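You operate a simulated robot arm through the tools that you are given. There is no shell and no other tool. Be economical: measure what you need, move in short steps, check, and stop when the job is done.

Carry out the task below with a simulated two-armed robot. There is one attempt and no reset: what you move stays moved.

Task
Move the four white tags from the low rail to the high rail in flight order.
Fine: the flight board gives the times; the earliest goes at the beacon end.

It is judged by the outcome, as a careful person would: the job done as asked, and still so three seconds after it is handed in. It fails if anything else is knocked over, pushed out of place, dropped, spilled or broken.

Robot
Two 7-joint arms with fingered hands on one trunk, on a base that drives. Base frame: it is fixed to the floor where the robot stands at the start and does not move with it; the origin is under the middle of the robot, x ahead of it, y to its left, z up. Lengths are in mm, angles in degrees, forces in N, time in s.
The left shoulder is at the start at [71, 172, 1302], the right one opposite. With the tool pointing down near the work surface each hand reaches from about 100 to 600 mm from the robot's upright axis, wherever it stands, measured 20 degrees to its own side. Places, roughly: green keypad button [700, 500, 900]; high tag rail [1200, 100, 1000]; keypad knob [600, 700, 900]; orange keypad switch [700, 700, 900]; pier four button [700, 600, 900]; pier one button [800, 600, 900]; pier three button [800, 500, 900]; pier two button [800, 600, 900]; pink tag [750, 1000, 250]; red keypad button [700, 600, 900]; release button [900, -100, 900]; scanner button [800, 400, 900]; white tag [750, 1250, 250]. Payload 5 kg a hand.
The tool frame of a hand sits at the grasp point between the pads (the TCP): z along the fingers, y along the line on which they close. The tips reach 43 mm beyond it. Largest opening 144 mm; the body of the gripper starts 50 mm behind the TCP. The gripper is a hand of 5 fingers: y runs from the thumb to the fingers, the wrist lies at [-21, -124, -221] in the tool frame.
Orientation is that of the tool frame in the base frame, as [roll, pitch, yaw] about the fixed x, y, z axes, in that order (R = Rz(yaw) Ry(pitch) Rx(roll)). With the fingers straight down and the wrist toward the robot, the tool's x, y and z point along [0, 1, 0], [1, 0, 0] and [0, 0, -1] of the base frame.

Tools
- The arms move only by the tool apply_moves. It takes "left_plan", "right_plan" or both (then of equal length, played together; a hand with none holds still); each is a list of rows, each a list of 6 numbers: the shift along the base's x, y, z in cm, then the turn, a rotation vector about the base's x, y, z in degrees. In form: [[tx, ty, tz, wx, wy, wz], ...]. A call has 1 to 20 rows; each row is the pose to reach, as a shift and turn from the pose commanded when the call began. Rows are played at 5 a second. More than 50 mm and 8.6 degrees between two rows, and nothing of the call is played. Where a pose cannot be reached the arm comes as near as it can. A force on the tool above 50 N (or 10 N above the force at the start of the call, whichever is more), or a blocked arm, ends the call early, and 0.2 s more pass. In this call time passes only in rows, and 0.2 s behind the last. It gives the time, the measured TCP pose, the force on the tool (base axes), the opening and the grip force at its end, in the units of the frame above (readings bear some noise), with the torque about the TCP (base axes, N m) and any sound that the robot's microphone picked up.
- Cameras (640 x 400 px; columns grow to the right, rows downward): "scene" is now at [140.8, 30.8, 1544.8]; the picture's right is [0.26, -0.97, -0.00], its down [-0.45, -0.12, -0.89] and it looks along [0.86, 0.23, -0.46] (base axes); focal length 266 px, centre (320, 200). "left" rides on the left gripper at [-86, -109, -167] in its tool frame; the picture's right is [-0.80, -0.28, 0.53], its down [0.54, -0.73, 0.42] and it looks along [0.27, 0.63, 0.73] (tool axes); focal length 275 px, centre (320, 200). "right" rides on the right gripper at [86, -108, -168] in its tool frame; the picture's right is [-0.80, 0.28, -0.53], its down [-0.54, -0.73, 0.42] and it looks along [-0.27, 0.63, 0.73] (tool axes); focal length 275 px, centre (320, 200). There is no depth. A picture from a camera that has moved, and an enlarged one, comes with that camera's place and axes in the base frame and with its lens. The place of the scene camera against the robot may be out by one fixed shift of up to 12 mm in any direction.
- snapshot(camera): a new picture of that camera. The clock stands still meanwhile.
- raise_lower(by): slides the trunk up (or, below 0, down) by that many mm; the arms and the scene camera ride with it, the base frame stays. It gives what a move gives, with no picture.
- roll_base(legs): drives the robot by 1 to 6 legs, each [ahead, left, turn to the left] in mm, mm and degrees, along the robot's own axes; the way and the turn of a leg run together, so that a leg with both is an arc; at most 1500 mm and 180 degrees a leg. The arms and the cameras ride along, it lands a little off, and it stops where it bumps. It gives what a move gives.
- curl_fingers(index, middle, ring, little, thumb_bend, thumb_turn, hand): sets how far each is bent, from 0 (flat) to 1 (curled in); at 0.3 the hand is open as for a grip, at 0.7 the pads meet at the TCP. One left out holds its place. A second passes; each finger stops where it meets its share of the squeeze, and holds until it gets a number again. It is the only way to open and close the hand. It gives what a move gives, with no picture; readings hold the bend of each and the force on index, middle, ring, little, thumb and palm. thumb_turn goes from beside the hand (0) to across from the fingers (1), as for a grip.
- turn_head(pan, tilt): turns the head with the scene camera to pan (to the left, within 86 degrees either way) and tilt (down, from -29 to 69), counted from straight ahead of the robot. It gives what a move gives.
- inspect(camera, box): a new picture of the part [left, top, right, bottom] of that camera's present view, enlarged. The clock stands still meanwhile.
- close_job(): hands the job in; it is judged then, once.

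Work in short steps. Places have to be worked out from the pictures, the camera data and where the tool is seen: move nearer, look again, correct. Check each grasp and each placing, and mend what went wrong. You have 120 turns and 88 pictures in all, those below and enlarged ones among them. Open the grippers and draw the arms clear of the work before you hand the job in, unless the task says otherwise; then end with one line.

The tools are called as name(argument=value, ...) on one line, values as JSON. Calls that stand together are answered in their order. apply_moves: Moves the arms, as the interface text tells. Its arguments: {"type":"object","properties":{"left_plan":{"type":"array","items":{"type":"array","items":{"type":"number"}}},"right_plan":{"type":"array","items":{"type":"array","items":{"type":"number"}}}},"required":[]} The other tools are called the same way: raise_lower (by) slides the trunk up or down; curl_fingers (index, middle, ring, little, thumb_bend, thumb_turn, hand) moves the fingers one by one; roll_base (legs) drives the base; turn_head (pan, tilt) turns the head that bears the scene camera; snapshot (camera) takes a picture; inspect (camera, box) takes an enlarged picture of a part of a camera's view; close_job () hands the job in.

At the start:

```text
time_s: 0.0
left_tool_pos: [772.5, 310.3, 1283.4]
left_tool_rot: [-179.9, 0.0, 90.0]
left_force: [-0.8, -0.3, 1.2]
left_ft_torque: [0.0, 0.01, 0.0]
left_width: 143.5
left_gripper_force: 0.1
left_shape: jaw
left_bend: [0.3, 0.3, 0.3, 0.3, 0.3, 0.98]
left_finger forces: [0.0, 0.1, 0.0, 0.1, 0.1, 0.1]
right_tool_pos: [822.0, -245.7, 1300.3]
right_tool_rot: [180.0, 0.1, 90.0]
right_force: [0.0, 0.4, -0.2]
right_ft_torque: [0.0, 0.0, -0.03]
right_width: 143.4
right_gripper_force: 0.1
right_shape: jaw
right_bend: [0.3, 0.3, 0.3, 0.3, 0.3, 0.98]
right_finger forces: [0.0, 0.0, 0.1, 0.0, 0.0, 0.0]
trunk travel left (down, up): [-400.0, 540.0]
robot x, y, heading: [-2.5, -1.7, 0.1]
head pan, tilt: [14.9, 27.6]
```

scene: 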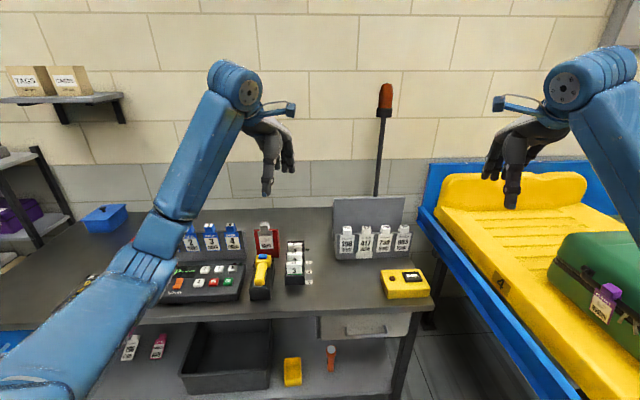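
right: 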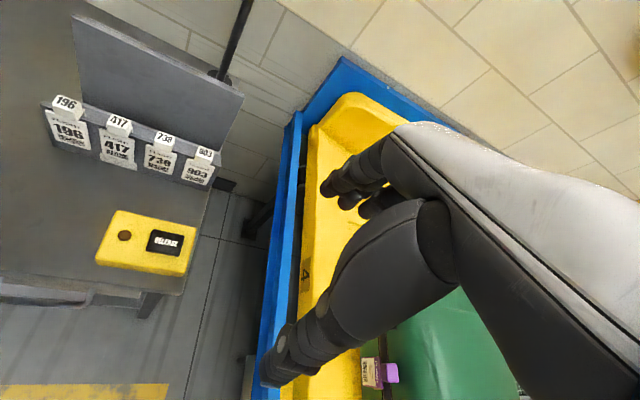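
left: 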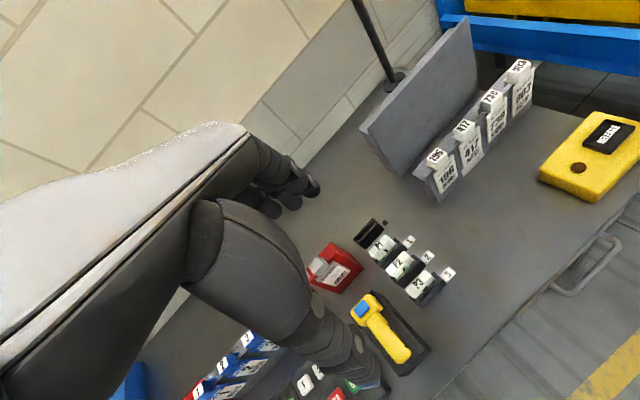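

I'll first look closely at the tags and rails, then search for the flight board.

inspect(camera="scene", box=[310, 170, 450, 310])

turn_head(pan=0, tilt=-10)

snapshot(camera="scene")

```text
2.86 times, centred on (380, 240) of scene
camera zoom: at [140.8, 30.8, 1544.8], right [0.26, -0.97, 0.0], down [-0.45, -0.12, -0.89], along [0.86, 0.23, -0.46], focal length 760 px, centre (149, 86)
```

zoom: 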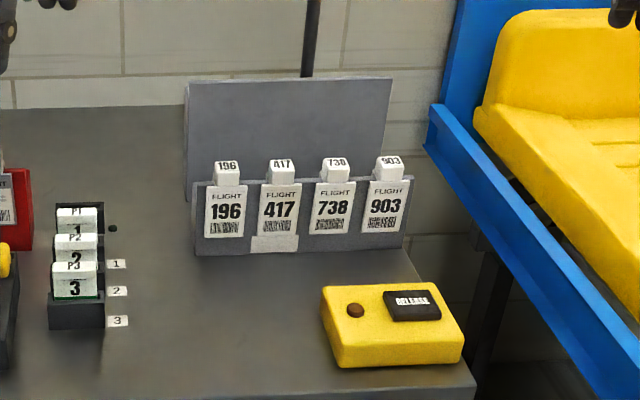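

```text
time_s: 1.0
left_tool_pos: [772.1, 310.3, 1280.9]
left_tool_rot: [-179.9, 0.1, 90.1]
left_force: [0.5, 0.5, 0.1]
left_ft_torque: [0.0, -0.01, 0.0]
left_width: 143.7
left_gripper_force: 0.1
left_shape: jaw
left_bend: [0.3, 0.3, 0.3, 0.3, 0.3, 0.98]
left_finger forces: [0.0, 0.0, 0.1, 0.0, 0.0, 0.0]
right_tool_pos: [820.0, -246.5, 1299.7]
right_tool_rot: [-179.9, -0.1, 90.0]
right_force: [-0.4, -0.1, -0.5]
right_ft_torque: [-0.02, -0.01, 0.0]
right_width: 143.5
right_gripper_force: 0.1
right_shape: jaw
right_bend: [0.3, 0.3, 0.3, 0.3, 0.3, 0.98]
right_finger forces: [0.1, 0.0, 0.1, 0.0, 0.1, 0.0]
trunk travel left (down, up): [-400.0, 540.0]
robot x, y, heading: [5.5, 2.8, 0.3]
head pan, tilt: [0.0, -10.0]
```

```text
83 pictures are left
camera scene: at [136.9, 7.5, 1604.5], right [0.0, -1.0, 0.0], down [0.17, 0.0, -0.98], along [0.98, 0.0, 0.17], focal length 266 px, centre (320, 200)
```

scene: 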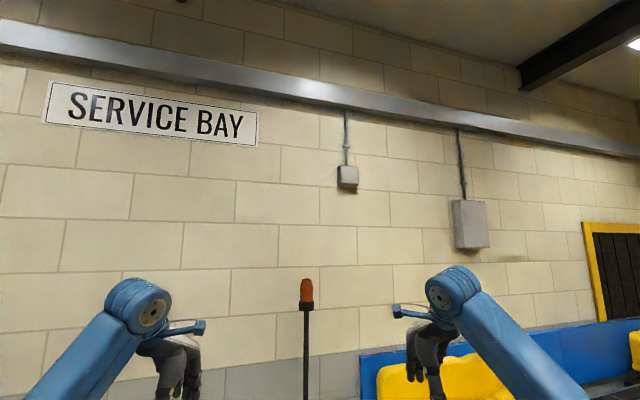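

No flight board here yet; I look left and right.

turn_head(pan=70, tilt=5)

snapshot(camera="scene")

turn_head(pan=-65, tilt=5)

snapshot(camera="scene")

```text
time_s: 2.5
left_tool_pos: [772.1, 311.4, 1281.4]
left_tool_rot: [-179.9, 0.0, 90.0]
left_force: [0.4, -0.1, -0.1]
left_ft_torque: [0.01, 0.02, 0.0]
left_width: 143.5
left_gripper_force: 0.1
left_shape: jaw
left_bend: [0.3, 0.3, 0.3, 0.3, 0.3, 0.98]
left_finger forces: [0.0, 0.1, 0.1, 0.0, 0.0, 0.0]
right_tool_pos: [821.0, -247.4, 1300.4]
right_tool_rot: [-180.0, 0.0, 90.1]
right_force: [-0.1, -0.3, 0.7]
right_ft_torque: [0.0, 0.01, -0.01]
right_width: 143.6
right_gripper_force: 0.0
right_shape: jaw
right_bend: [0.3, 0.3, 0.3, 0.3, 0.3, 0.98]
right_finger forces: [0.0, 0.1, 0.0, 0.0, 0.0, 0.0]
trunk travel left (down, up): [-400.0, 540.0]
robot x, y, heading: [1.6, 2.7, 0.2]
head pan, tilt: [70.0, 5.0]
```

```text
82 pictures are left
camera scene: at [84.0, 93.7, 1581.5], right [0.94, -0.34, 0.0], down [-0.03, -0.08, -1.0], along [0.34, 0.94, -0.09], focal length 266 px, centre (320, 200)
```

scene: 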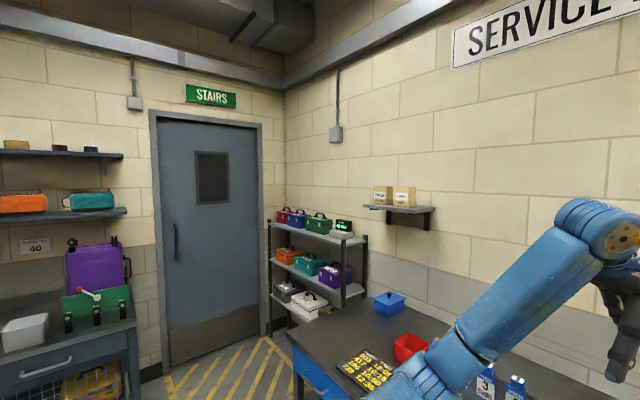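

```text
time_s: 4.6
left_tool_pos: [772.7, 310.4, 1282.6]
left_tool_rot: [-179.9, 0.0, 90.0]
left_force: [-0.5, 0.7, -0.4]
left_ft_torque: [-0.01, 0.01, 0.01]
left_width: 143.5
left_gripper_force: 0.0
left_shape: jaw
left_bend: [0.3, 0.3, 0.3, 0.3, 0.3, 0.98]
left_finger forces: [0.0, 0.0, 0.1, 0.1, 0.1, 0.0]
right_tool_pos: [821.5, -246.2, 1299.9]
right_tool_rot: [180.0, 0.0, 90.1]
right_force: [0.6, 0.7, -0.6]
right_ft_torque: [0.0, -0.01, 0.03]
right_width: 143.7
right_gripper_force: 0.0
right_shape: jaw
right_bend: [0.3, 0.3, 0.3, 0.3, 0.3, 0.98]
right_finger forces: [0.1, 0.0, 0.1, 0.1, 0.0, 0.0]
trunk travel left (down, up): [-400.0, 540.0]
robot x, y, heading: [3.5, 2.1, 0.0]
head pan, tilt: [-65.0, 5.0]
```

```text
81 pictures are left
camera scene: at [91.4, -75.8, 1581.5], right [-0.91, -0.42, 0.0], down [-0.04, 0.08, -1.0], along [0.42, -0.9, -0.09], focal length 266 px, centre (320, 200)
```

scene: 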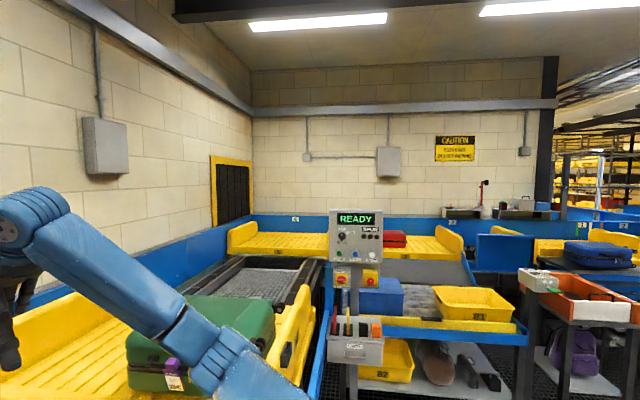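

A black sheet with yellow figures lies at the left of the bench; that may be the flight board. I look at it.

turn_head(pan=60, tilt=30)

snapshot(camera="scene")

```text
time_s: 6.7
left_tool_pos: [773.0, 309.8, 1282.8]
left_tool_rot: [-179.9, 0.0, 89.9]
left_force: [0.7, 0.1, 0.7]
left_ft_torque: [-0.02, 0.02, -0.04]
left_width: 143.5
left_gripper_force: 0.0
left_shape: jaw
left_bend: [0.3, 0.3, 0.3, 0.3, 0.3, 0.98]
left_finger forces: [0.0, 0.0, 0.0, 0.0, 0.1, 0.1]
right_tool_pos: [820.3, -245.8, 1300.5]
right_tool_rot: [-180.0, -0.1, 89.9]
right_force: [-0.4, 0.3, -0.3]
right_ft_torque: [-0.04, 0.02, -0.03]
right_width: 143.4
right_gripper_force: 0.0
right_shape: jaw
right_bend: [0.3, 0.3, 0.3, 0.3, 0.3, 0.98]
right_finger forces: [0.1, 0.1, 0.0, 0.0, 0.1, 0.0]
trunk travel left (down, up): [-400.0, 540.0]
robot x, y, heading: [-1.8, 1.5, 0.3]
head pan, tilt: [60.0, 30.0]
```

```text
80 pictures are left
camera scene: at [97.8, 85.7, 1541.0], right [0.87, -0.5, 0.0], down [-0.25, -0.43, -0.87], along [0.43, 0.75, -0.5], focal length 266 px, centre (320, 200)
```

scene: 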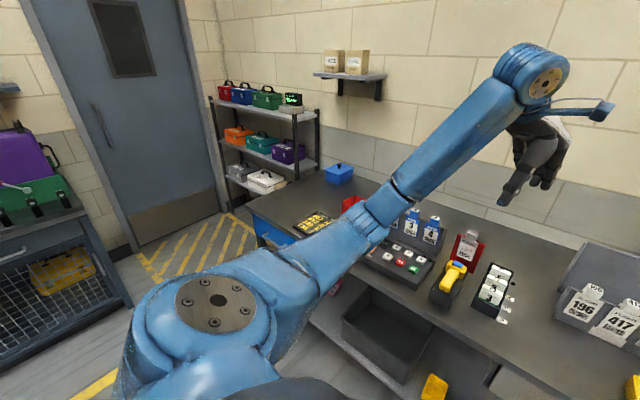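

inspect(camera="scene", box=[280, 200, 350, 244])

```text
9.09 times, centred on (315, 222) of scene
camera zoom: at [97.8, 85.7, 1541.0], right [0.87, -0.5, 0.0], down [-0.25, -0.43, -0.87], along [0.43, 0.75, -0.5], focal length 2419 px, centre (366, 0)
```

zoom: 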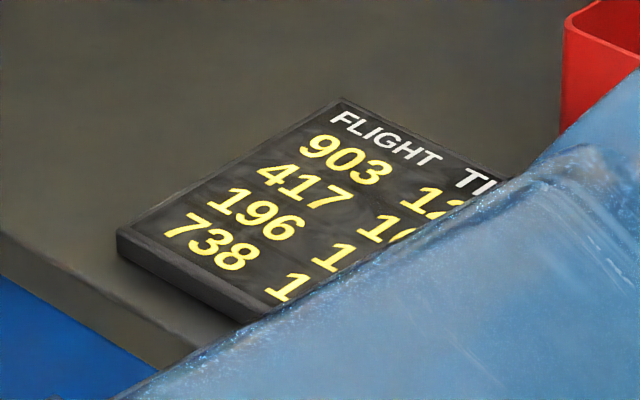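

Found it, but the arm hides the times. With more pan the head shifts; it was fully visible at pan 70.

turn_head(pan=80, tilt=10)

snapshot(camera="scene")

```text
time_s: 7.5
left_tool_pos: [773.0, 310.4, 1281.7]
left_tool_rot: [-179.8, -0.1, 90.0]
left_force: [-0.3, 0.3, 0.2]
left_ft_torque: [-0.02, -0.06, 0.0]
left_width: 143.6
left_gripper_force: 0.0
left_shape: jaw
left_bend: [0.3, 0.3, 0.3, 0.3, 0.3, 0.98]
left_finger forces: [0.1, 0.1, 0.0, 0.0, 0.0, 0.1]
right_tool_pos: [821.2, -247.4, 1301.1]
right_tool_rot: [179.9, 0.0, 90.1]
right_force: [1.3, -1.4, 0.5]
right_ft_torque: [0.02, -0.01, 0.04]
right_width: 143.5
right_gripper_force: 0.0
right_shape: jaw
right_bend: [0.3, 0.3, 0.3, 0.3, 0.3, 0.98]
right_finger forces: [0.1, 0.0, 0.0, 0.0, 0.0, 0.0]
trunk travel left (down, up): [-400.0, 540.0]
robot x, y, heading: [-0.4, -0.4, -0.1]
head pan, tilt: [80.0, 10.0]
```

```text
78 pictures are left
camera scene: at [68.8, 99.0, 1573.3], right [0.98, -0.17, 0.0], down [-0.03, -0.17, -0.98], along [0.17, 0.97, -0.17], focal length 266 px, centre (320, 200)
```

scene: 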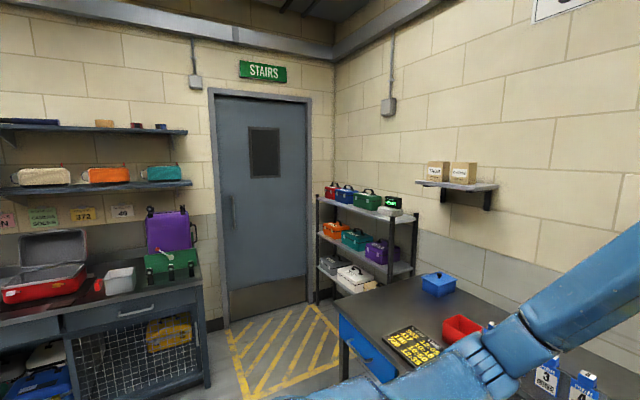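

inspect(camera="scene", box=[370, 315, 450, 375])

turn_head(pan=0, tilt=25)

inspect(camera="scene", box=[220, 100, 380, 290])

```text
6.67 times, centred on (410, 345) of scene
camera zoom: at [68.8, 99.0, 1573.3], right [0.98, -0.17, 0.0], down [-0.03, -0.17, -0.98], along [0.17, 0.97, -0.17], focal length 1774 px, centre (-280, -767)
```

zoom: 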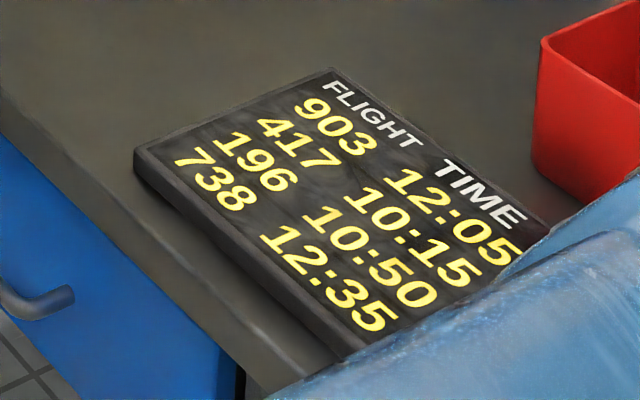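

```text
time_s: 9.0
left_tool_pos: [773.4, 311.0, 1282.8]
left_tool_rot: [-179.9, 0.0, 90.0]
left_force: [-0.3, 0.3, -0.4]
left_ft_torque: [-0.02, -0.02, 0.0]
left_width: 143.4
left_gripper_force: 0.0
left_shape: jaw
left_bend: [0.3, 0.3, 0.3, 0.3, 0.3, 0.98]
left_finger forces: [0.0, 0.1, 0.0, 0.1, 0.0, 0.1]
right_tool_pos: [820.6, -247.0, 1300.4]
right_tool_rot: [180.0, 0.0, 90.0]
right_force: [0.5, 0.4, -0.5]
right_ft_torque: [-0.02, 0.0, -0.01]
right_width: 143.7
right_gripper_force: 0.1
right_shape: jaw
right_bend: [0.3, 0.3, 0.3, 0.3, 0.3, 0.98]
right_finger forces: [0.1, 0.1, 0.0, 0.0, 0.0, 0.0]
trunk travel left (down, up): [-400.0, 540.0]
robot x, y, heading: [-0.8, 0.9, 0.1]
head pan, tilt: [0.0, 25.0]
```

```text
2.11 times, centred on (300, 195) of scene
camera zoom: at [144.7, 7.5, 1549.0], right [0.0, -1.0, 0.0], down [-0.42, 0.0, -0.91], along [0.91, 0.0, -0.42], focal length 560 px, centre (362, 210)
```

zoom: 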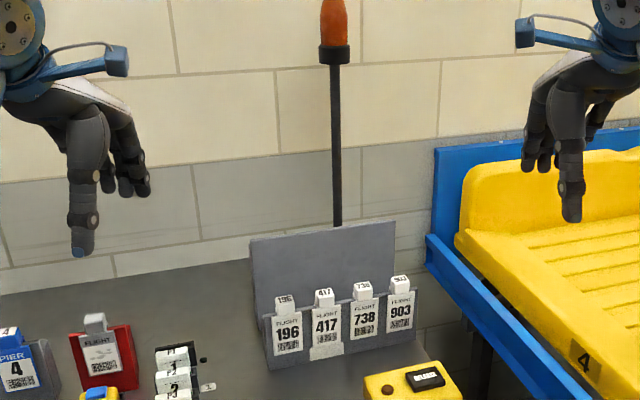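

Flight order is 417 (10:15), 196 (10:50), 903 (12:05), 738 (12:35). The bench is yawed about 14°, so I drive nearer and square up, with the hands staying well above everything.

roll_base(legs=[[280, 140, 0], [0, 0, 14]])

turn_head(pan=-10, tilt=40)

snapshot(camera="scene")

snapshot(camera="right")

```text
time_s: 12.0
left_tool_pos: [952.0, 627.6, 1281.4]
left_tool_rot: [-179.8, 0.0, 104.0]
left_force: [-0.1, 1.1, 0.2]
left_ft_torque: [-0.04, 0.02, 0.02]
left_width: 143.8
left_gripper_force: 0.1
left_shape: jaw
left_bend: [0.3, 0.3, 0.3, 0.3, 0.3, 0.98]
left_finger forces: [0.0, 0.0, 0.1, 0.0, 0.0, 0.1]
right_tool_pos: [1133.8, 97.1, 1300.0]
right_tool_rot: [-179.8, 0.1, 104.0]
right_force: [-0.8, 0.5, -0.4]
right_ft_torque: [0.0, 0.03, 0.01]
right_width: 143.7
right_gripper_force: 0.0
right_shape: jaw
right_bend: [0.3, 0.3, 0.3, 0.3, 0.3, 0.98]
right_finger forces: [0.0, 0.0, 0.0, 0.0, 0.0, 0.0]
trunk travel left (down, up): [-400.0, 540.0]
robot x, y, heading: [278.6, 143.2, 14.1]
head pan, tilt: [0.0, 25.0]
```

```text
time_s: 12.7
left_tool_pos: [950.9, 627.4, 1281.5]
left_tool_rot: [-179.9, 0.1, 104.1]
left_force: [-0.3, 0.0, 0.5]
left_ft_torque: [-0.01, -0.03, -0.01]
left_width: 143.4
left_gripper_force: 0.0
left_shape: jaw
left_bend: [0.3, 0.3, 0.3, 0.3, 0.3, 0.98]
left_finger forces: [0.1, 0.0, 0.1, 0.0, 0.0, 0.0]
right_tool_pos: [1132.7, 97.5, 1301.1]
right_tool_rot: [-180.0, 0.0, 104.0]
right_force: [0.4, -0.7, 0.5]
right_ft_torque: [-0.02, -0.04, -0.02]
right_width: 143.6
right_gripper_force: 0.0
right_shape: jaw
right_bend: [0.3, 0.3, 0.3, 0.3, 0.3, 0.98]
right_finger forces: [0.1, 0.0, 0.0, 0.0, 0.0, 0.0]
trunk travel left (down, up): [-400.0, 540.0]
robot x, y, heading: [275.0, 137.7, 14.2]
head pan, tilt: [-10.0, 40.0]
```

```text
75 pictures are left
camera scene: at [412.4, 164.6, 1525.8], right [0.07, -1.0, 0.0], down [-0.64, -0.04, -0.77], along [0.76, 0.05, -0.64], focal length 266 px, centre (320, 200)
```

scene: 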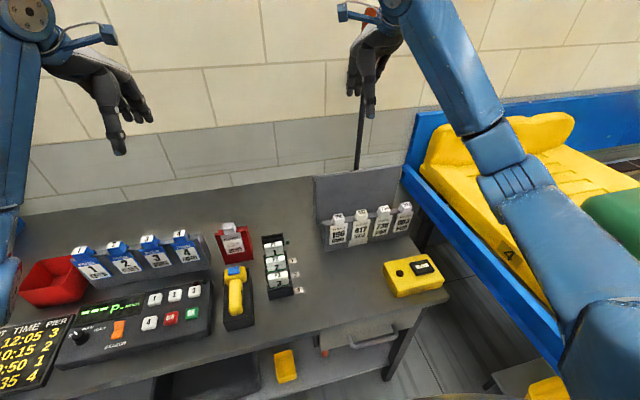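

```text
74 pictures are left
camera right: at [1006.5, 156.7, 1467.3], right [0.47, -0.7, 0.53], down [-0.57, -0.7, -0.42], along [0.67, -0.11, -0.73], focal length 275 px, centre (320, 200)
```

right: 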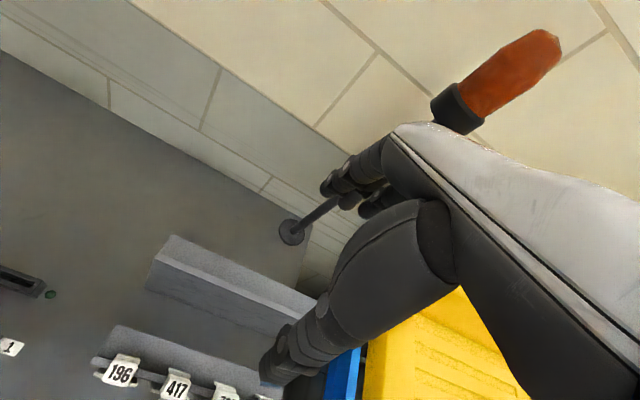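

The beacon's foot comes out near (1400, 71), behind the right half of the high rail. I zoom in to understand the rails' profile.

inspect(camera="right", box=[70, 220, 330, 400])

inspect(camera="scene", box=[300, 160, 430, 250])

```text
2.22 times, centred on (200, 310) of right
camera zoom: at [1006.5, 156.7, 1467.3], right [0.47, -0.7, 0.53], down [-0.57, -0.7, -0.42], along [0.67, -0.11, -0.73], focal length 612 px, centre (587, -44)
```

zoom: 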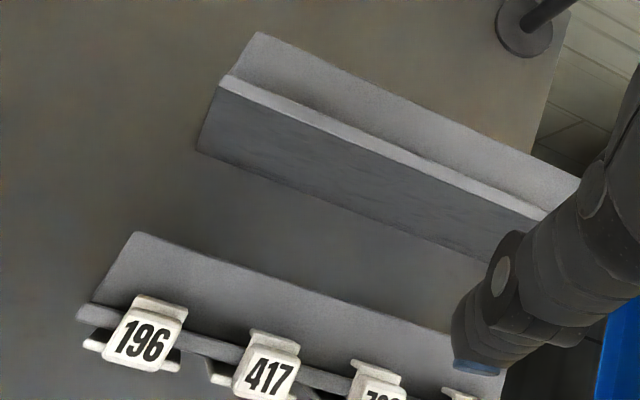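

```text
4.44 times, centred on (365, 205) of scene
camera zoom: at [412.4, 164.6, 1525.8], right [0.07, -1.0, 0.0], down [-0.64, -0.04, -0.77], along [0.76, 0.05, -0.64], focal length 1183 px, centre (120, 178)
```

zoom: 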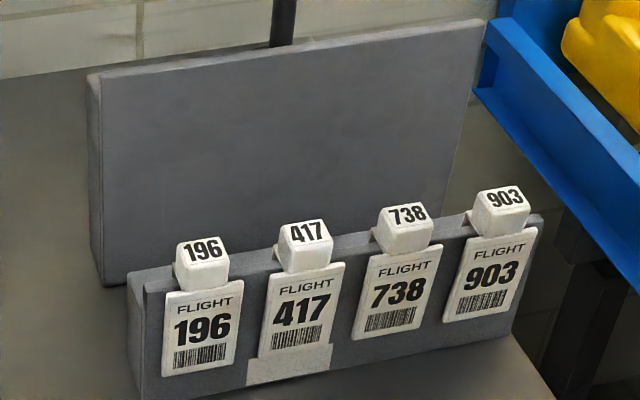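

Both rails are upright plates at about 18° yaw with tags hooked over the low one at roughly (998,147), (1022,75), (1046,3), (1070,-69), tops z≈971. The high rail's top is z≈1034, about 130 mm further back. I draw the right hand back so it stays clear of the beacon, then drive a bit nearer.

apply_moves(right_plan=[[-4.7, -1.5, 0, 0, 0, 0], [-9.4, -3, 0, 0, 0, 0], [-14, -4.5, 0, 0, 0, 0], [-18.6, -6, 0, 0, 0, 0]])

roll_base(legs=[[0, 0, 4], [100, -110, 0]])

snapshot(camera="right")

snapshot(camera="scene")

```text
time_s: 13.7
left_tool_pos: [948.3, 626.5, 1284.6]
left_tool_rot: [179.9, 0.0, 103.9]
left_force: [-0.5, 0.3, 0.5]
left_ft_torque: [0.02, -0.04, 0.05]
left_width: 143.8
left_gripper_force: 0.2
left_shape: jaw
left_bend: [0.3, 0.3, 0.3, 0.3, 0.3, 0.98]
left_finger forces: [0.0, 0.0, 0.1, 0.0, 0.0, 0.0]
right_tool_pos: [944.7, 37.6, 1302.4]
right_tool_rot: [180.0, -0.1, 104.0]
right_force: [-0.6, 0.0, 0.5]
right_ft_torque: [0.01, -0.02, -0.01]
right_width: 143.7
right_gripper_force: 0.1
right_shape: jaw
right_bend: [0.3, 0.3, 0.3, 0.3, 0.3, 0.98]
right_finger forces: [0.1, 0.0, 0.0, 0.0, 0.1, 0.1]
trunk travel left (down, up): [-400.0, 540.0]
robot x, y, heading: [276.1, 137.7, 14.0]
head pan, tilt: [-10.0, 40.0]
```

```text
time_s: 15.6
left_tool_pos: [1043.4, 600.1, 1282.9]
left_tool_rot: [179.9, 0.1, 107.8]
left_force: [-1.8, 0.5, 0.4]
left_ft_torque: [0.01, -0.02, -0.01]
left_width: 143.9
left_gripper_force: 0.0
left_shape: jaw
left_bend: [0.3, 0.3, 0.3, 0.3, 0.3, 0.98]
left_finger forces: [0.0, 0.1, 0.0, 0.0, 0.0, 0.0]
right_tool_pos: [1078.8, 10.9, 1303.8]
right_tool_rot: [-179.9, 0.1, 107.9]
right_force: [-0.7, 0.3, 0.7]
right_ft_torque: [-0.01, -0.02, 0.01]
right_width: 144.0
right_gripper_force: 0.1
right_shape: jaw
right_bend: [0.3, 0.3, 0.3, 0.3, 0.3, 0.98]
right_finger forces: [0.1, 0.0, 0.1, 0.0, 0.0, 0.0]
trunk travel left (down, up): [-400.0, 540.0]
robot x, y, heading: [405.8, 66.4, 17.8]
head pan, tilt: [-10.0, 40.0]
```

```text
71 pictures are left
camera right: at [948.8, 61.6, 1470.2], right [0.51, -0.67, 0.54], down [-0.52, -0.74, -0.42], along [0.68, -0.06, -0.73], focal length 275 px, centre (320, 200)
```

right: 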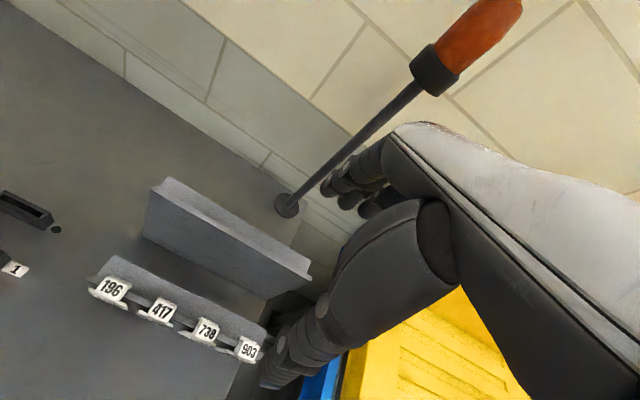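

```text
70 pictures are left
camera scene: at [537.4, 101.3, 1525.9], right [0.14, -0.99, 0.0], down [-0.64, -0.09, -0.77], along [0.76, 0.1, -0.64], focal length 266 px, centre (320, 200)
```

scene: 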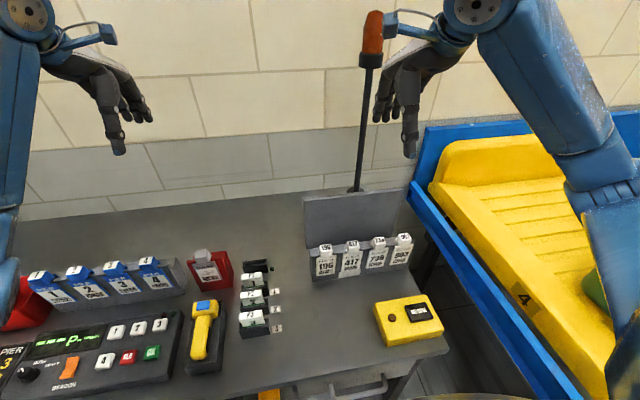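

Base sits at (406,66), heading 18. I zoom both cameras for accurate triangulation and the profile.

inspect(camera="right", box=[80, 165, 320, 375])

inspect(camera="scene", box=[295, 180, 425, 285])

inspect(camera="right", box=[225, 300, 285, 370])

```text
1.90 times, centred on (200, 270) of right
camera zoom: at [948.8, 61.6, 1470.2], right [0.51, -0.67, 0.54], down [-0.52, -0.74, -0.42], along [0.68, -0.06, -0.73], focal length 524 px, centre (549, 67)
```

zoom: 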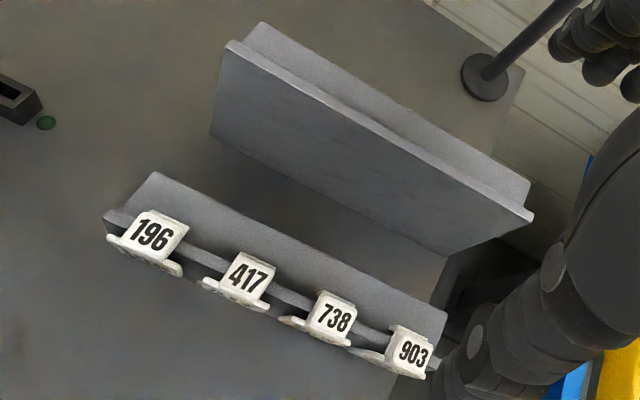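

```text
3.81 times, centred on (360, 232) of scene
camera zoom: at [537.4, 101.3, 1525.9], right [0.14, -0.99, 0.0], down [-0.64, -0.09, -0.77], along [0.76, 0.1, -0.64], focal length 1014 px, centre (168, 76)
```

zoom: 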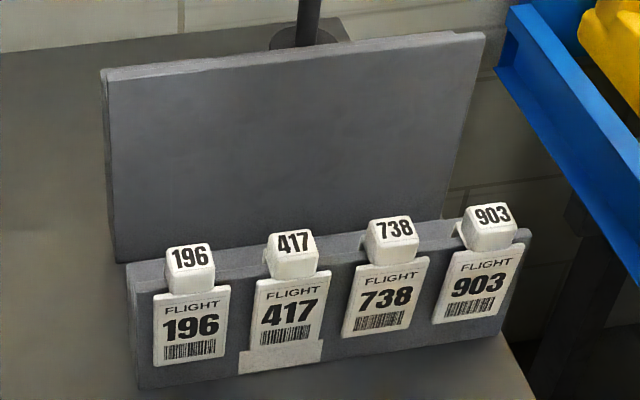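

```text
5.71 times, centred on (255, 335) of right
camera zoom: at [948.8, 61.6, 1470.2], right [0.51, -0.67, 0.54], down [-0.52, -0.74, -0.42], along [0.68, -0.06, -0.73], focal length 1573 px, centre (691, -571)
```

zoom: 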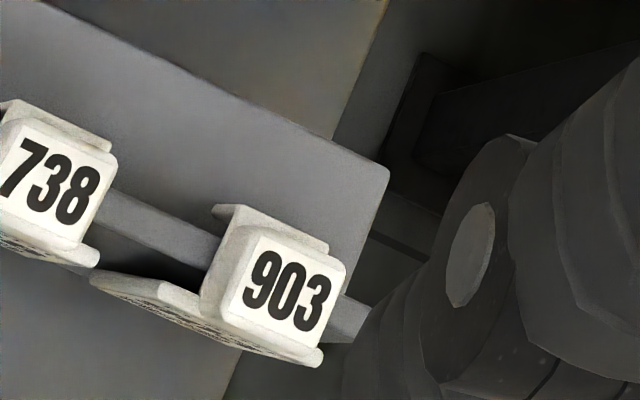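

Triangulation agrees: 903's knob is at (1070,-70,~971); high rail centre line is about 144 mm behind with top z≈1033. I half-close the right hand and move above tag 903 (the end tag) at a safe height.

curl_fingers(hand="right", index=0.48, middle=0.48, ring=0.48, little=0.48, thumb_bend=0.48, thumb_turn=1)

apply_moves(right_plan=[[-0.2, -2, -4.5, 0, 0, 0], [-0.4, -4, -9, 0, 0, 0], [-0.6, -6, -13, 0, 0, 0], [-0.9, -8.1, -17, 0, 0, 0], [-0.9, -8.1, -20.4, 0, 0, 0]])

snapshot(camera="right")

snapshot(camera="scene")

```text
time_s: 16.6
left_tool_pos: [1043.5, 599.0, 1282.9]
left_tool_rot: [179.9, -0.1, 107.9]
left_force: [0.0, -0.5, -0.3]
left_ft_torque: [0.01, -0.02, 0.0]
left_width: 143.7
left_gripper_force: 0.1
left_shape: jaw
left_bend: [0.3, 0.3, 0.3, 0.3, 0.3, 0.98]
left_finger forces: [0.0, 0.1, 0.1, 0.0, 0.1, 0.1]
right_tool_pos: [1079.6, 11.1, 1302.8]
right_tool_rot: [180.0, -0.1, 107.9]
right_force: [-0.3, 0.1, 0.3]
right_ft_torque: [0.0, -0.03, -0.03]
right_width: 86.0
right_gripper_force: 0.0
right_shape: fingers
right_bend: [0.48, 0.48, 0.48, 0.48, 0.48, 1.0]
right_finger forces: [0.0, 0.0, 0.1, 0.0, 0.0, 0.1]
trunk travel left (down, up): [-400.0, 540.0]
robot x, y, heading: [409.6, 64.7, 17.6]
head pan, tilt: [-10.0, 40.0]
```

```text
time_s: 17.8
left_tool_pos: [1043.8, 599.0, 1281.6]
left_tool_rot: [-179.8, 0.0, 107.8]
left_force: [0.5, 0.3, 0.2]
left_ft_torque: [-0.03, 0.02, 0.01]
left_width: 143.7
left_gripper_force: 0.0
left_shape: jaw
left_bend: [0.3, 0.3, 0.3, 0.3, 0.3, 0.98]
left_finger forces: [0.0, 0.0, 0.1, 0.1, 0.1, 0.0]
right_tool_pos: [1070.3, -67.3, 1099.8]
right_tool_rot: [-179.9, 0.0, 108.0]
right_force: [0.4, -0.9, 0.2]
right_ft_torque: [0.02, 0.03, 0.01]
right_width: 86.0
right_gripper_force: 0.1
right_shape: fingers
right_bend: [0.48, 0.48, 0.48, 0.48, 0.48, 1.0]
right_finger forces: [0.0, 0.1, 0.0, 0.0, 0.0, 0.0]
trunk travel left (down, up): [-400.0, 540.0]
robot x, y, heading: [404.8, 66.2, 17.9]
head pan, tilt: [-10.0, 40.0]
```

```text
66 pictures are left
camera right: at [940.1, -17.6, 1266.7], right [0.51, -0.67, 0.53], down [-0.52, -0.74, -0.42], along [0.68, -0.06, -0.73], focal length 275 px, centre (320, 200)
```

right: 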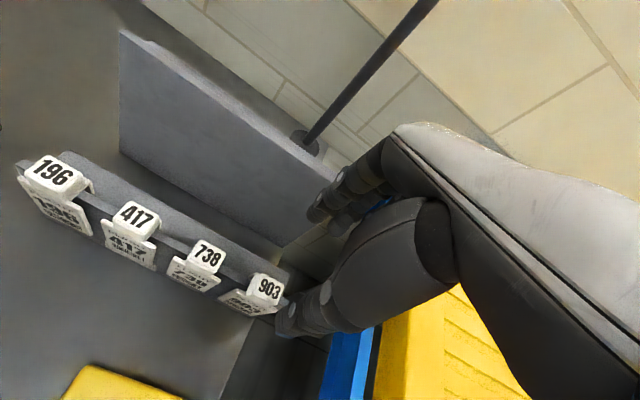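

```text
65 pictures are left
camera scene: at [539.7, 101.1, 1525.7], right [0.14, -0.99, 0.0], down [-0.64, -0.09, -0.77], along [0.76, 0.1, -0.64], focal length 266 px, centre (320, 200)
```

scene: 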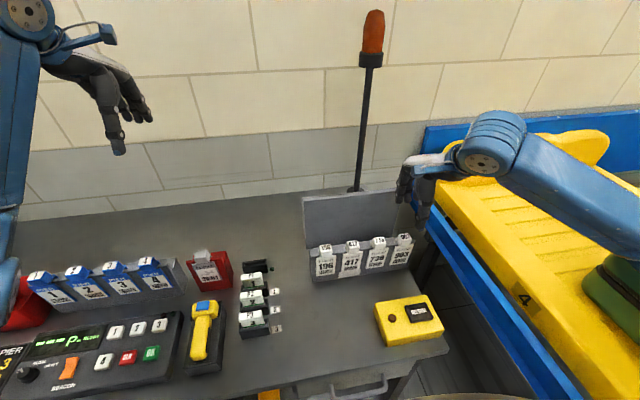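

TCP and knob estimates agree ((1068,-70) again). I check the hand's shape relative to the tag from the scene camera.

inspect(camera="scene", box=[370, 130, 450, 270])

snapshot(camera="left")

```text
2.86 times, centred on (410, 200) of scene
camera zoom: at [539.7, 101.1, 1525.7], right [0.14, -0.99, 0.0], down [-0.64, -0.09, -0.77], along [0.76, 0.1, -0.64], focal length 760 px, centre (63, 200)
```

zoom: 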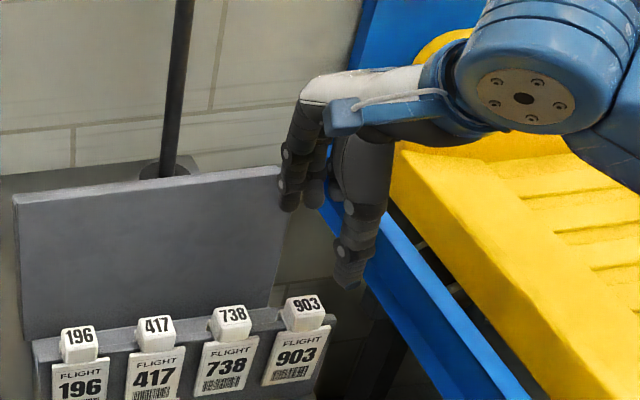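

```text
63 pictures are left
camera left: at [968.8, 486.1, 1450.2], right [-0.03, -0.85, -0.53], down [-0.86, 0.29, -0.42], along [0.51, 0.45, -0.73], focal length 275 px, centre (320, 200)
```

left: 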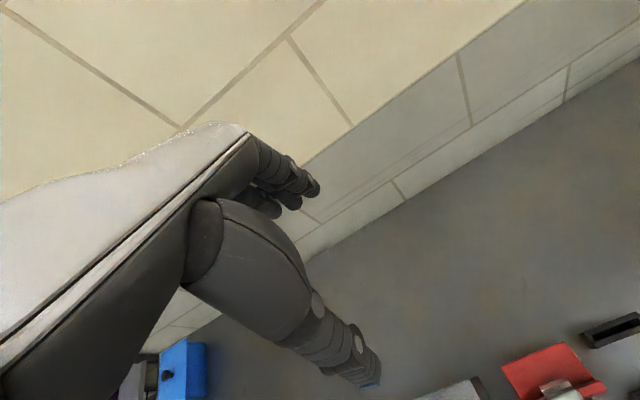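

The thumb hangs in front and the fingers behind at matching depth, so a front–back pinch over the knob works. I descend to TCP z≈990 and check.

apply_moves(right_plan=[[-0.1, -0.3, -4, 0, 0, 0], [-0.1, -0.3, -8, 0, 0, 0], [-0.1, -0.3, -11, 0, 0, 0]])

snapshot(camera="right")

inspect(camera="scene", box=[370, 170, 450, 290])

```text
time_s: 18.6
left_tool_pos: [1044.7, 598.7, 1282.5]
left_tool_rot: [-179.9, 0.0, 107.9]
left_force: [-0.8, -0.5, -0.2]
left_ft_torque: [-0.02, -0.02, -0.01]
left_width: 143.5
left_gripper_force: 0.1
left_shape: jaw
left_bend: [0.3, 0.3, 0.3, 0.3, 0.3, 0.98]
left_finger forces: [0.1, 0.0, 0.1, 0.1, 0.0, 0.1]
right_tool_pos: [1071.0, -72.3, 986.8]
right_tool_rot: [-180.0, -0.1, 107.8]
right_force: [0.2, -0.3, -0.1]
right_ft_torque: [-0.03, 0.02, -0.02]
right_width: 85.8
right_gripper_force: 0.0
right_shape: fingers
right_bend: [0.48, 0.48, 0.48, 0.48, 0.48, 1.0]
right_finger forces: [0.0, 0.1, 0.1, 0.1, 0.0, 0.0]
trunk travel left (down, up): [-400.0, 540.0]
robot x, y, heading: [405.6, 64.9, 18.1]
head pan, tilt: [-10.0, 40.0]
```

```text
62 pictures are left
camera right: at [940.9, -22.4, 1155.2], right [0.52, -0.67, 0.53], down [-0.52, -0.74, -0.42], along [0.68, -0.06, -0.73], focal length 275 px, centre (320, 200)
```

right: 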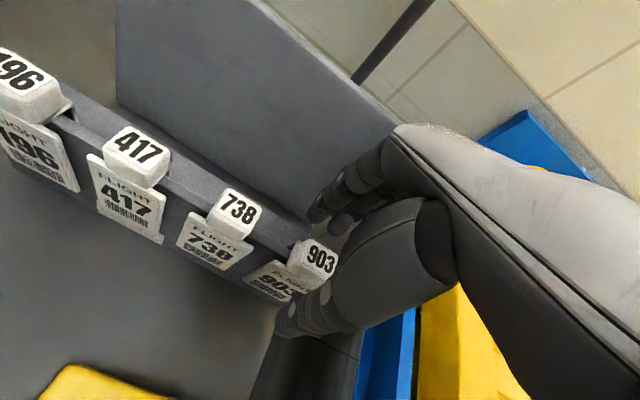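

```text
3.33 times, centred on (410, 230) of scene
camera zoom: at [539.2, 100.3, 1525.8], right [0.14, -0.99, 0.0], down [-0.64, -0.09, -0.77], along [0.76, 0.11, -0.64], focal length 887 px, centre (20, 100)
```

zoom: 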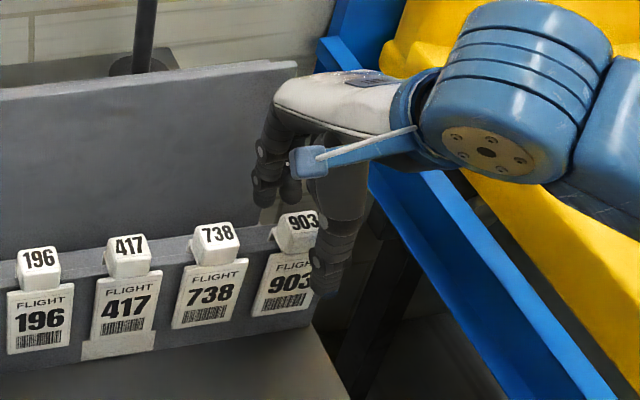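

Alignment matches (knob (1069.5,-71), TCP (1071,-72)). I lower 12 mm more and close stepwise while watching forces.

apply_moves(right_plan=[[0, 0, -1.3, 0, 0, 0]])

curl_fingers(hand="right", index=0.58, middle=0.58, ring=0.58, little=0.58, thumb_bend=0.58)

snapshot(camera="right")

```text
time_s: 19.0
left_tool_pos: [1045.7, 599.3, 1282.1]
left_tool_rot: [-179.9, 0.0, 107.9]
left_force: [0.4, -0.1, -0.7]
left_ft_torque: [0.03, -0.02, 0.01]
left_width: 143.7
left_gripper_force: 0.1
left_shape: jaw
left_bend: [0.3, 0.3, 0.3, 0.3, 0.3, 0.98]
left_finger forces: [0.0, 0.0, 0.1, 0.0, 0.0, 0.0]
right_tool_pos: [1071.8, -72.4, 973.8]
right_tool_rot: [-180.0, 0.0, 107.9]
right_force: [-0.3, 0.7, 0.4]
right_ft_torque: [-0.02, 0.03, 0.04]
right_width: 86.0
right_gripper_force: 0.1
right_shape: fingers
right_bend: [0.48, 0.48, 0.48, 0.48, 0.48, 1.0]
right_finger forces: [0.0, 0.0, 0.0, 0.0, 0.0, 0.0]
trunk travel left (down, up): [-400.0, 540.0]
robot x, y, heading: [407.7, 65.5, 17.8]
head pan, tilt: [-10.0, 40.0]
```

```text
time_s: 20.0
left_tool_pos: [1044.3, 598.3, 1280.9]
left_tool_rot: [180.0, 0.0, 107.9]
left_force: [0.3, -0.2, 0.3]
left_ft_torque: [-0.02, -0.01, 0.01]
left_width: 143.7
left_gripper_force: 0.1
left_shape: jaw
left_bend: [0.3, 0.3, 0.3, 0.3, 0.3, 0.98]
left_finger forces: [0.0, 0.1, 0.0, 0.1, 0.0, 0.0]
right_tool_pos: [1071.3, -72.8, 975.5]
right_tool_rot: [180.0, -0.1, 107.9]
right_force: [0.4, 0.7, 0.9]
right_ft_torque: [-0.01, 0.01, -0.01]
right_width: 53.8
right_gripper_force: 0.0
right_shape: fingers
right_bend: [0.57, 0.57, 0.57, 0.57, 0.57, 1.0]
right_finger forces: [0.0, 0.1, 0.0, 0.0, 0.1, 0.1]
trunk travel left (down, up): [-400.0, 540.0]
robot x, y, heading: [402.9, 67.9, 17.8]
head pan, tilt: [-10.0, 40.0]
```

```text
60 pictures are left
camera right: at [941.7, -22.6, 1142.0], right [0.52, -0.67, 0.53], down [-0.52, -0.74, -0.42], along [0.68, -0.06, -0.73], focal length 275 px, centre (320, 200)
```

right: 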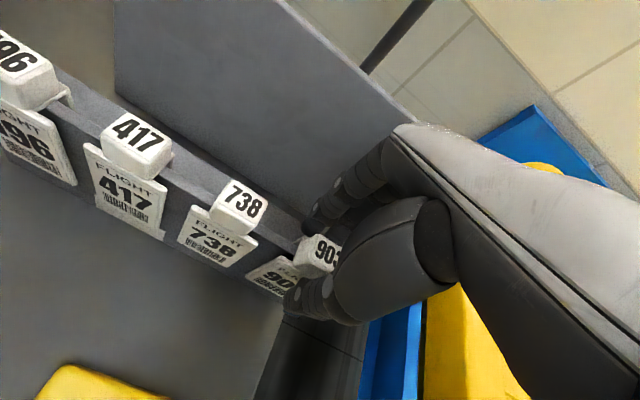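

No contact yet at 54 mm opening; I keep closing.

curl_fingers(hand="right", index=0.63, middle=0.63, ring=0.63, little=0.63, thumb_bend=0.63)

inspect(camera="right", box=[170, 120, 410, 350])

```text
time_s: 21.0
left_tool_pos: [1045.5, 598.9, 1282.6]
left_tool_rot: [180.0, 0.0, 108.0]
left_force: [-0.6, -0.3, 0.2]
left_ft_torque: [0.01, -0.02, -0.02]
left_width: 143.8
left_gripper_force: 0.0
left_shape: jaw
left_bend: [0.3, 0.3, 0.3, 0.3, 0.3, 0.98]
left_finger forces: [0.0, 0.0, 0.0, 0.0, 0.0, 0.0]
right_tool_pos: [1072.2, -72.6, 974.7]
right_tool_rot: [180.0, 0.1, 107.9]
right_force: [-0.3, -0.1, 0.1]
right_ft_torque: [0.03, 0.0, 0.0]
right_width: 36.1
right_gripper_force: 2.0
right_shape: fingers
right_bend: [0.62, 0.62, 0.63, 0.63, 0.62, 1.0]
right_finger forces: [1.0, 1.0, 0.0, 0.0, 1.9, 0.0]
trunk travel left (down, up): [-400.0, 540.0]
robot x, y, heading: [406.7, 65.5, 18.1]
head pan, tilt: [-10.0, 40.0]
```

```text
1.74 times, centred on (290, 235) of right
camera zoom: at [941.7, -22.6, 1142.0], right [0.52, -0.67, 0.53], down [-0.52, -0.74, -0.42], along [0.68, -0.06, -0.73], focal length 479 px, centre (372, 139)
```

zoom: 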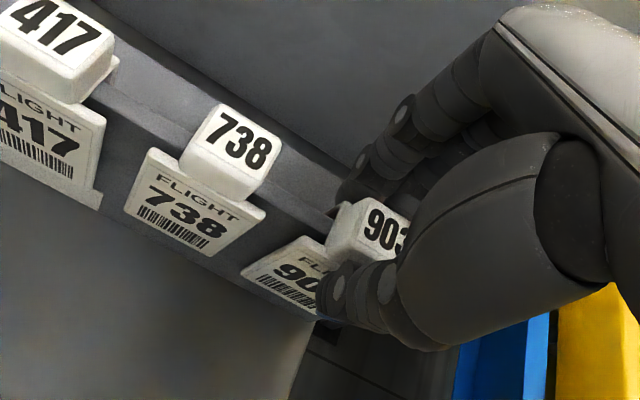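

Index, middle and thumb pinch the tag evenly (1+1 vs 1.9 N). I tighten those and swing ring and little out of the way.

curl_fingers(hand="right", index=0.7, middle=0.7, ring=0.45, little=0.45, thumb_bend=0.7)

apply_moves(right_plan=[[0, 0, 1, 0, 0, 0], [0, 0, 2.5, 0, 0, 0]])

snapshot(camera="right")

inspect(camera="scene", box=[300, 170, 440, 290])

```text
time_s: 22.0
left_tool_pos: [1044.6, 599.2, 1281.4]
left_tool_rot: [-180.0, 0.0, 108.0]
left_force: [0.6, -0.4, 0.8]
left_ft_torque: [-0.01, 0.01, 0.0]
left_width: 143.5
left_gripper_force: 0.0
left_shape: jaw
left_bend: [0.3, 0.3, 0.3, 0.3, 0.3, 0.98]
left_finger forces: [0.0, 0.1, 0.1, 0.0, 0.0, 0.1]
right_tool_pos: [1071.5, -71.4, 974.9]
right_tool_rot: [-180.0, 0.1, 107.9]
right_force: [0.7, 0.6, -0.1]
right_ft_torque: [-0.02, 0.03, 0.02]
right_width: 33.5
right_gripper_force: 12.9
right_shape: fingers
right_bend: [0.64, 0.66, 0.45, 0.45, 0.62, 1.0]
right_finger forces: [5.9, 6.6, 0.0, 0.1, 12.5, 0.0]
trunk travel left (down, up): [-400.0, 540.0]
robot x, y, heading: [405.4, 66.4, 17.7]
head pan, tilt: [-10.0, 40.0]
```

```text
time_s: 22.6
left_tool_pos: [1044.6, 599.7, 1283.1]
left_tool_rot: [180.0, 0.0, 107.8]
left_force: [0.2, 0.5, 0.9]
left_ft_torque: [0.01, 0.0, 0.02]
left_width: 143.5
left_gripper_force: 0.1
left_shape: jaw
left_bend: [0.3, 0.3, 0.3, 0.3, 0.3, 0.98]
left_finger forces: [0.1, 0.1, 0.0, 0.0, 0.0, 0.1]
right_tool_pos: [1070.2, -71.8, 999.6]
right_tool_rot: [180.0, 0.0, 107.8]
right_force: [0.1, 0.8, -1.0]
right_ft_torque: [0.02, 0.0, 0.0]
right_width: 33.4
right_gripper_force: 12.7
right_shape: fingers
right_bend: [0.64, 0.66, 0.45, 0.45, 0.62, 1.0]
right_finger forces: [5.9, 6.5, 0.0, 0.1, 12.4, 0.1]
trunk travel left (down, up): [-400.0, 540.0]
robot x, y, heading: [402.5, 66.8, 18.0]
head pan, tilt: [-10.0, 40.0]
```

```text
58 pictures are left
camera right: at [940.8, -22.3, 1166.9], right [0.52, -0.67, 0.53], down [-0.52, -0.74, -0.42], along [0.68, -0.06, -0.73], focal length 275 px, centre (320, 200)
```

right: 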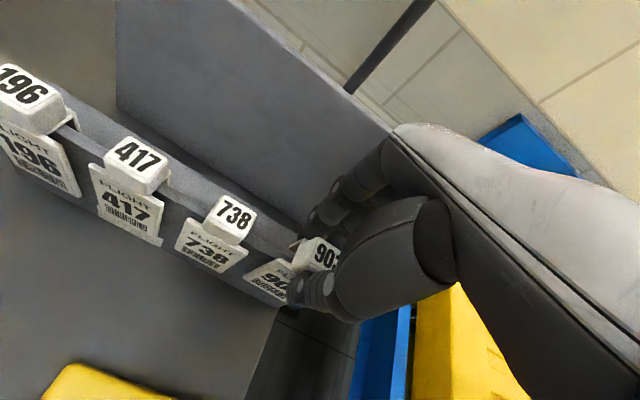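

```text
3.33 times, centred on (370, 230) of scene
camera zoom: at [538.9, 100.7, 1525.7], right [0.14, -0.99, 0.0], down [-0.64, -0.09, -0.77], along [0.76, 0.1, -0.64], focal length 887 px, centre (153, 100)
```

zoom: 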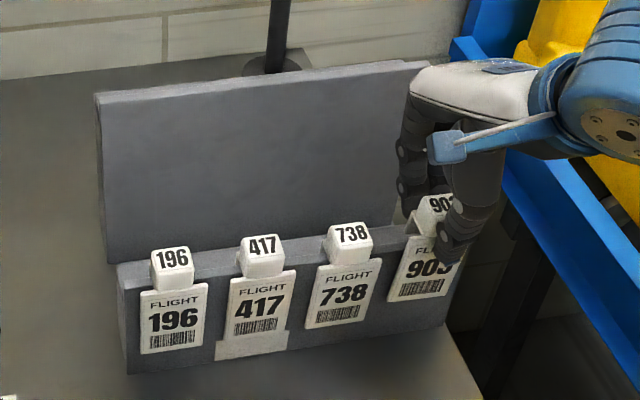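

The tag rises with the hand. I take a close reference view here (25 mm above seated) to servo against over the high rail.

inspect(camera="right", box=[140, 130, 340, 310])

apply_moves(right_plan=[[0, 0, 4, 0, 0, 0], [0, 0, 8, 0, 0, 0], [0, 0, 11.5, 0, 0, 0]])

```text
2.22 times, centred on (240, 220) of right
camera zoom: at [940.8, -22.3, 1166.9], right [0.52, -0.67, 0.53], down [-0.52, -0.74, -0.42], along [0.68, -0.06, -0.73], focal length 612 px, centre (498, 156)
```

zoom: 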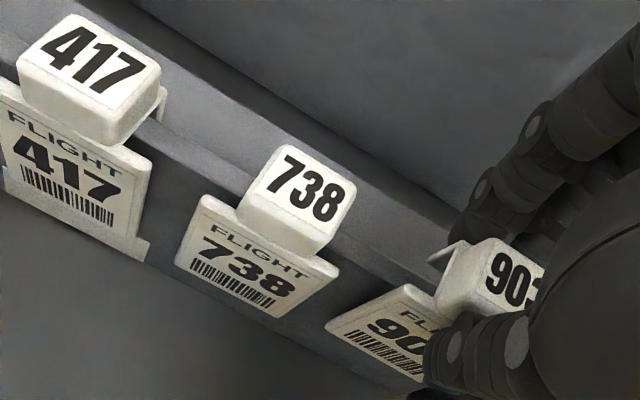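

```text
time_s: 23.4
left_tool_pos: [1045.4, 599.1, 1280.8]
left_tool_rot: [180.0, 0.0, 107.8]
left_force: [-0.1, 0.9, -0.5]
left_ft_torque: [-0.01, 0.0, 0.0]
left_width: 143.7
left_gripper_force: 0.0
left_shape: jaw
left_bend: [0.3, 0.3, 0.3, 0.3, 0.3, 0.98]
left_finger forces: [0.0, 0.0, 0.0, 0.1, 0.0, 0.0]
right_tool_pos: [1069.9, -72.1, 1115.6]
right_tool_rot: [-179.9, 0.0, 107.9]
right_force: [-0.3, -0.8, -1.7]
right_ft_torque: [-0.05, -0.03, 0.01]
right_width: 33.2
right_gripper_force: 12.3
right_shape: fingers
right_bend: [0.64, 0.66, 0.45, 0.45, 0.62, 1.0]
right_finger forces: [5.9, 6.4, 0.1, 0.1, 12.5, 0.0]
trunk travel left (down, up): [-400.0, 540.0]
robot x, y, heading: [401.5, 64.9, 18.1]
head pan, tilt: [-10.0, 40.0]
```

Now I carry it toward the third slot from the beacon end (directly behind 417), staying above the rail.

apply_moves(right_plan=[[1.8, 3.8, 0, 0, 0, 0], [3.6, 7.6, 0, 0, 0, 0], [5.4, 11.4, 0, 0, 0, 0], [7.1, 15.3, 0, 0, 0, 0], [8.9, 19.1, 0, 0, 0, 0]])

snapshot(camera="right")

inspect(camera="scene", box=[290, 140, 430, 270])

```text
time_s: 24.6
left_tool_pos: [1045.3, 600.0, 1280.5]
left_tool_rot: [-179.9, 0.2, 107.8]
left_force: [0.3, 0.2, 0.3]
left_ft_torque: [-0.07, 0.01, 0.01]
left_width: 143.8
left_gripper_force: 0.0
left_shape: jaw
left_bend: [0.3, 0.3, 0.3, 0.3, 0.3, 0.98]
left_finger forces: [0.1, 0.1, 0.0, 0.0, 0.1, 0.1]
right_tool_pos: [1159.3, 121.2, 1116.5]
right_tool_rot: [-179.9, 0.1, 107.8]
right_force: [-3.8, -1.0, -2.2]
right_ft_torque: [-0.13, 0.36, -0.01]
right_width: 33.1
right_gripper_force: 11.9
right_shape: fingers
right_bend: [0.65, 0.66, 0.45, 0.45, 0.62, 1.0]
right_finger forces: [4.9, 4.9, 0.0, 0.0, 14.2, 0.1]
trunk travel left (down, up): [-400.0, 540.0]
robot x, y, heading: [408.3, 67.3, 17.7]
head pan, tilt: [-10.0, 40.0]
```

```text
55 pictures are left
camera right: at [1028.9, 170.8, 1283.5], right [0.52, -0.67, 0.54], down [-0.52, -0.74, -0.42], along [0.68, -0.06, -0.73], focal length 275 px, centre (320, 200)
```

right: 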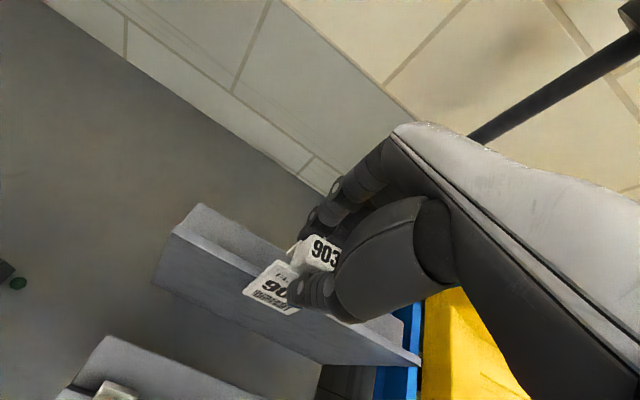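

```text
3.08 times, centred on (360, 205) of scene
camera zoom: at [539.1, 102.7, 1525.6], right [0.14, -0.99, 0.0], down [-0.64, -0.09, -0.77], along [0.76, 0.1, -0.64], focal length 819 px, centre (197, 185)
```

zoom: 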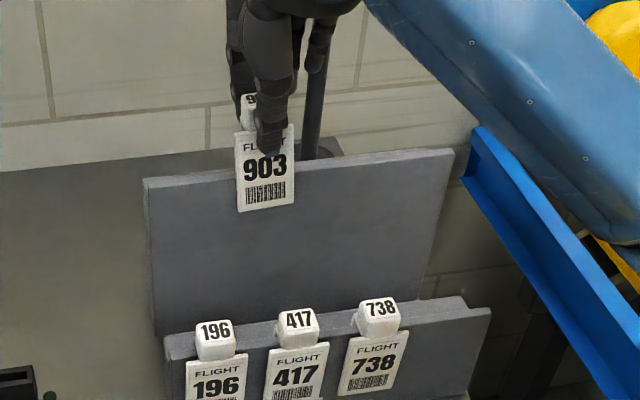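

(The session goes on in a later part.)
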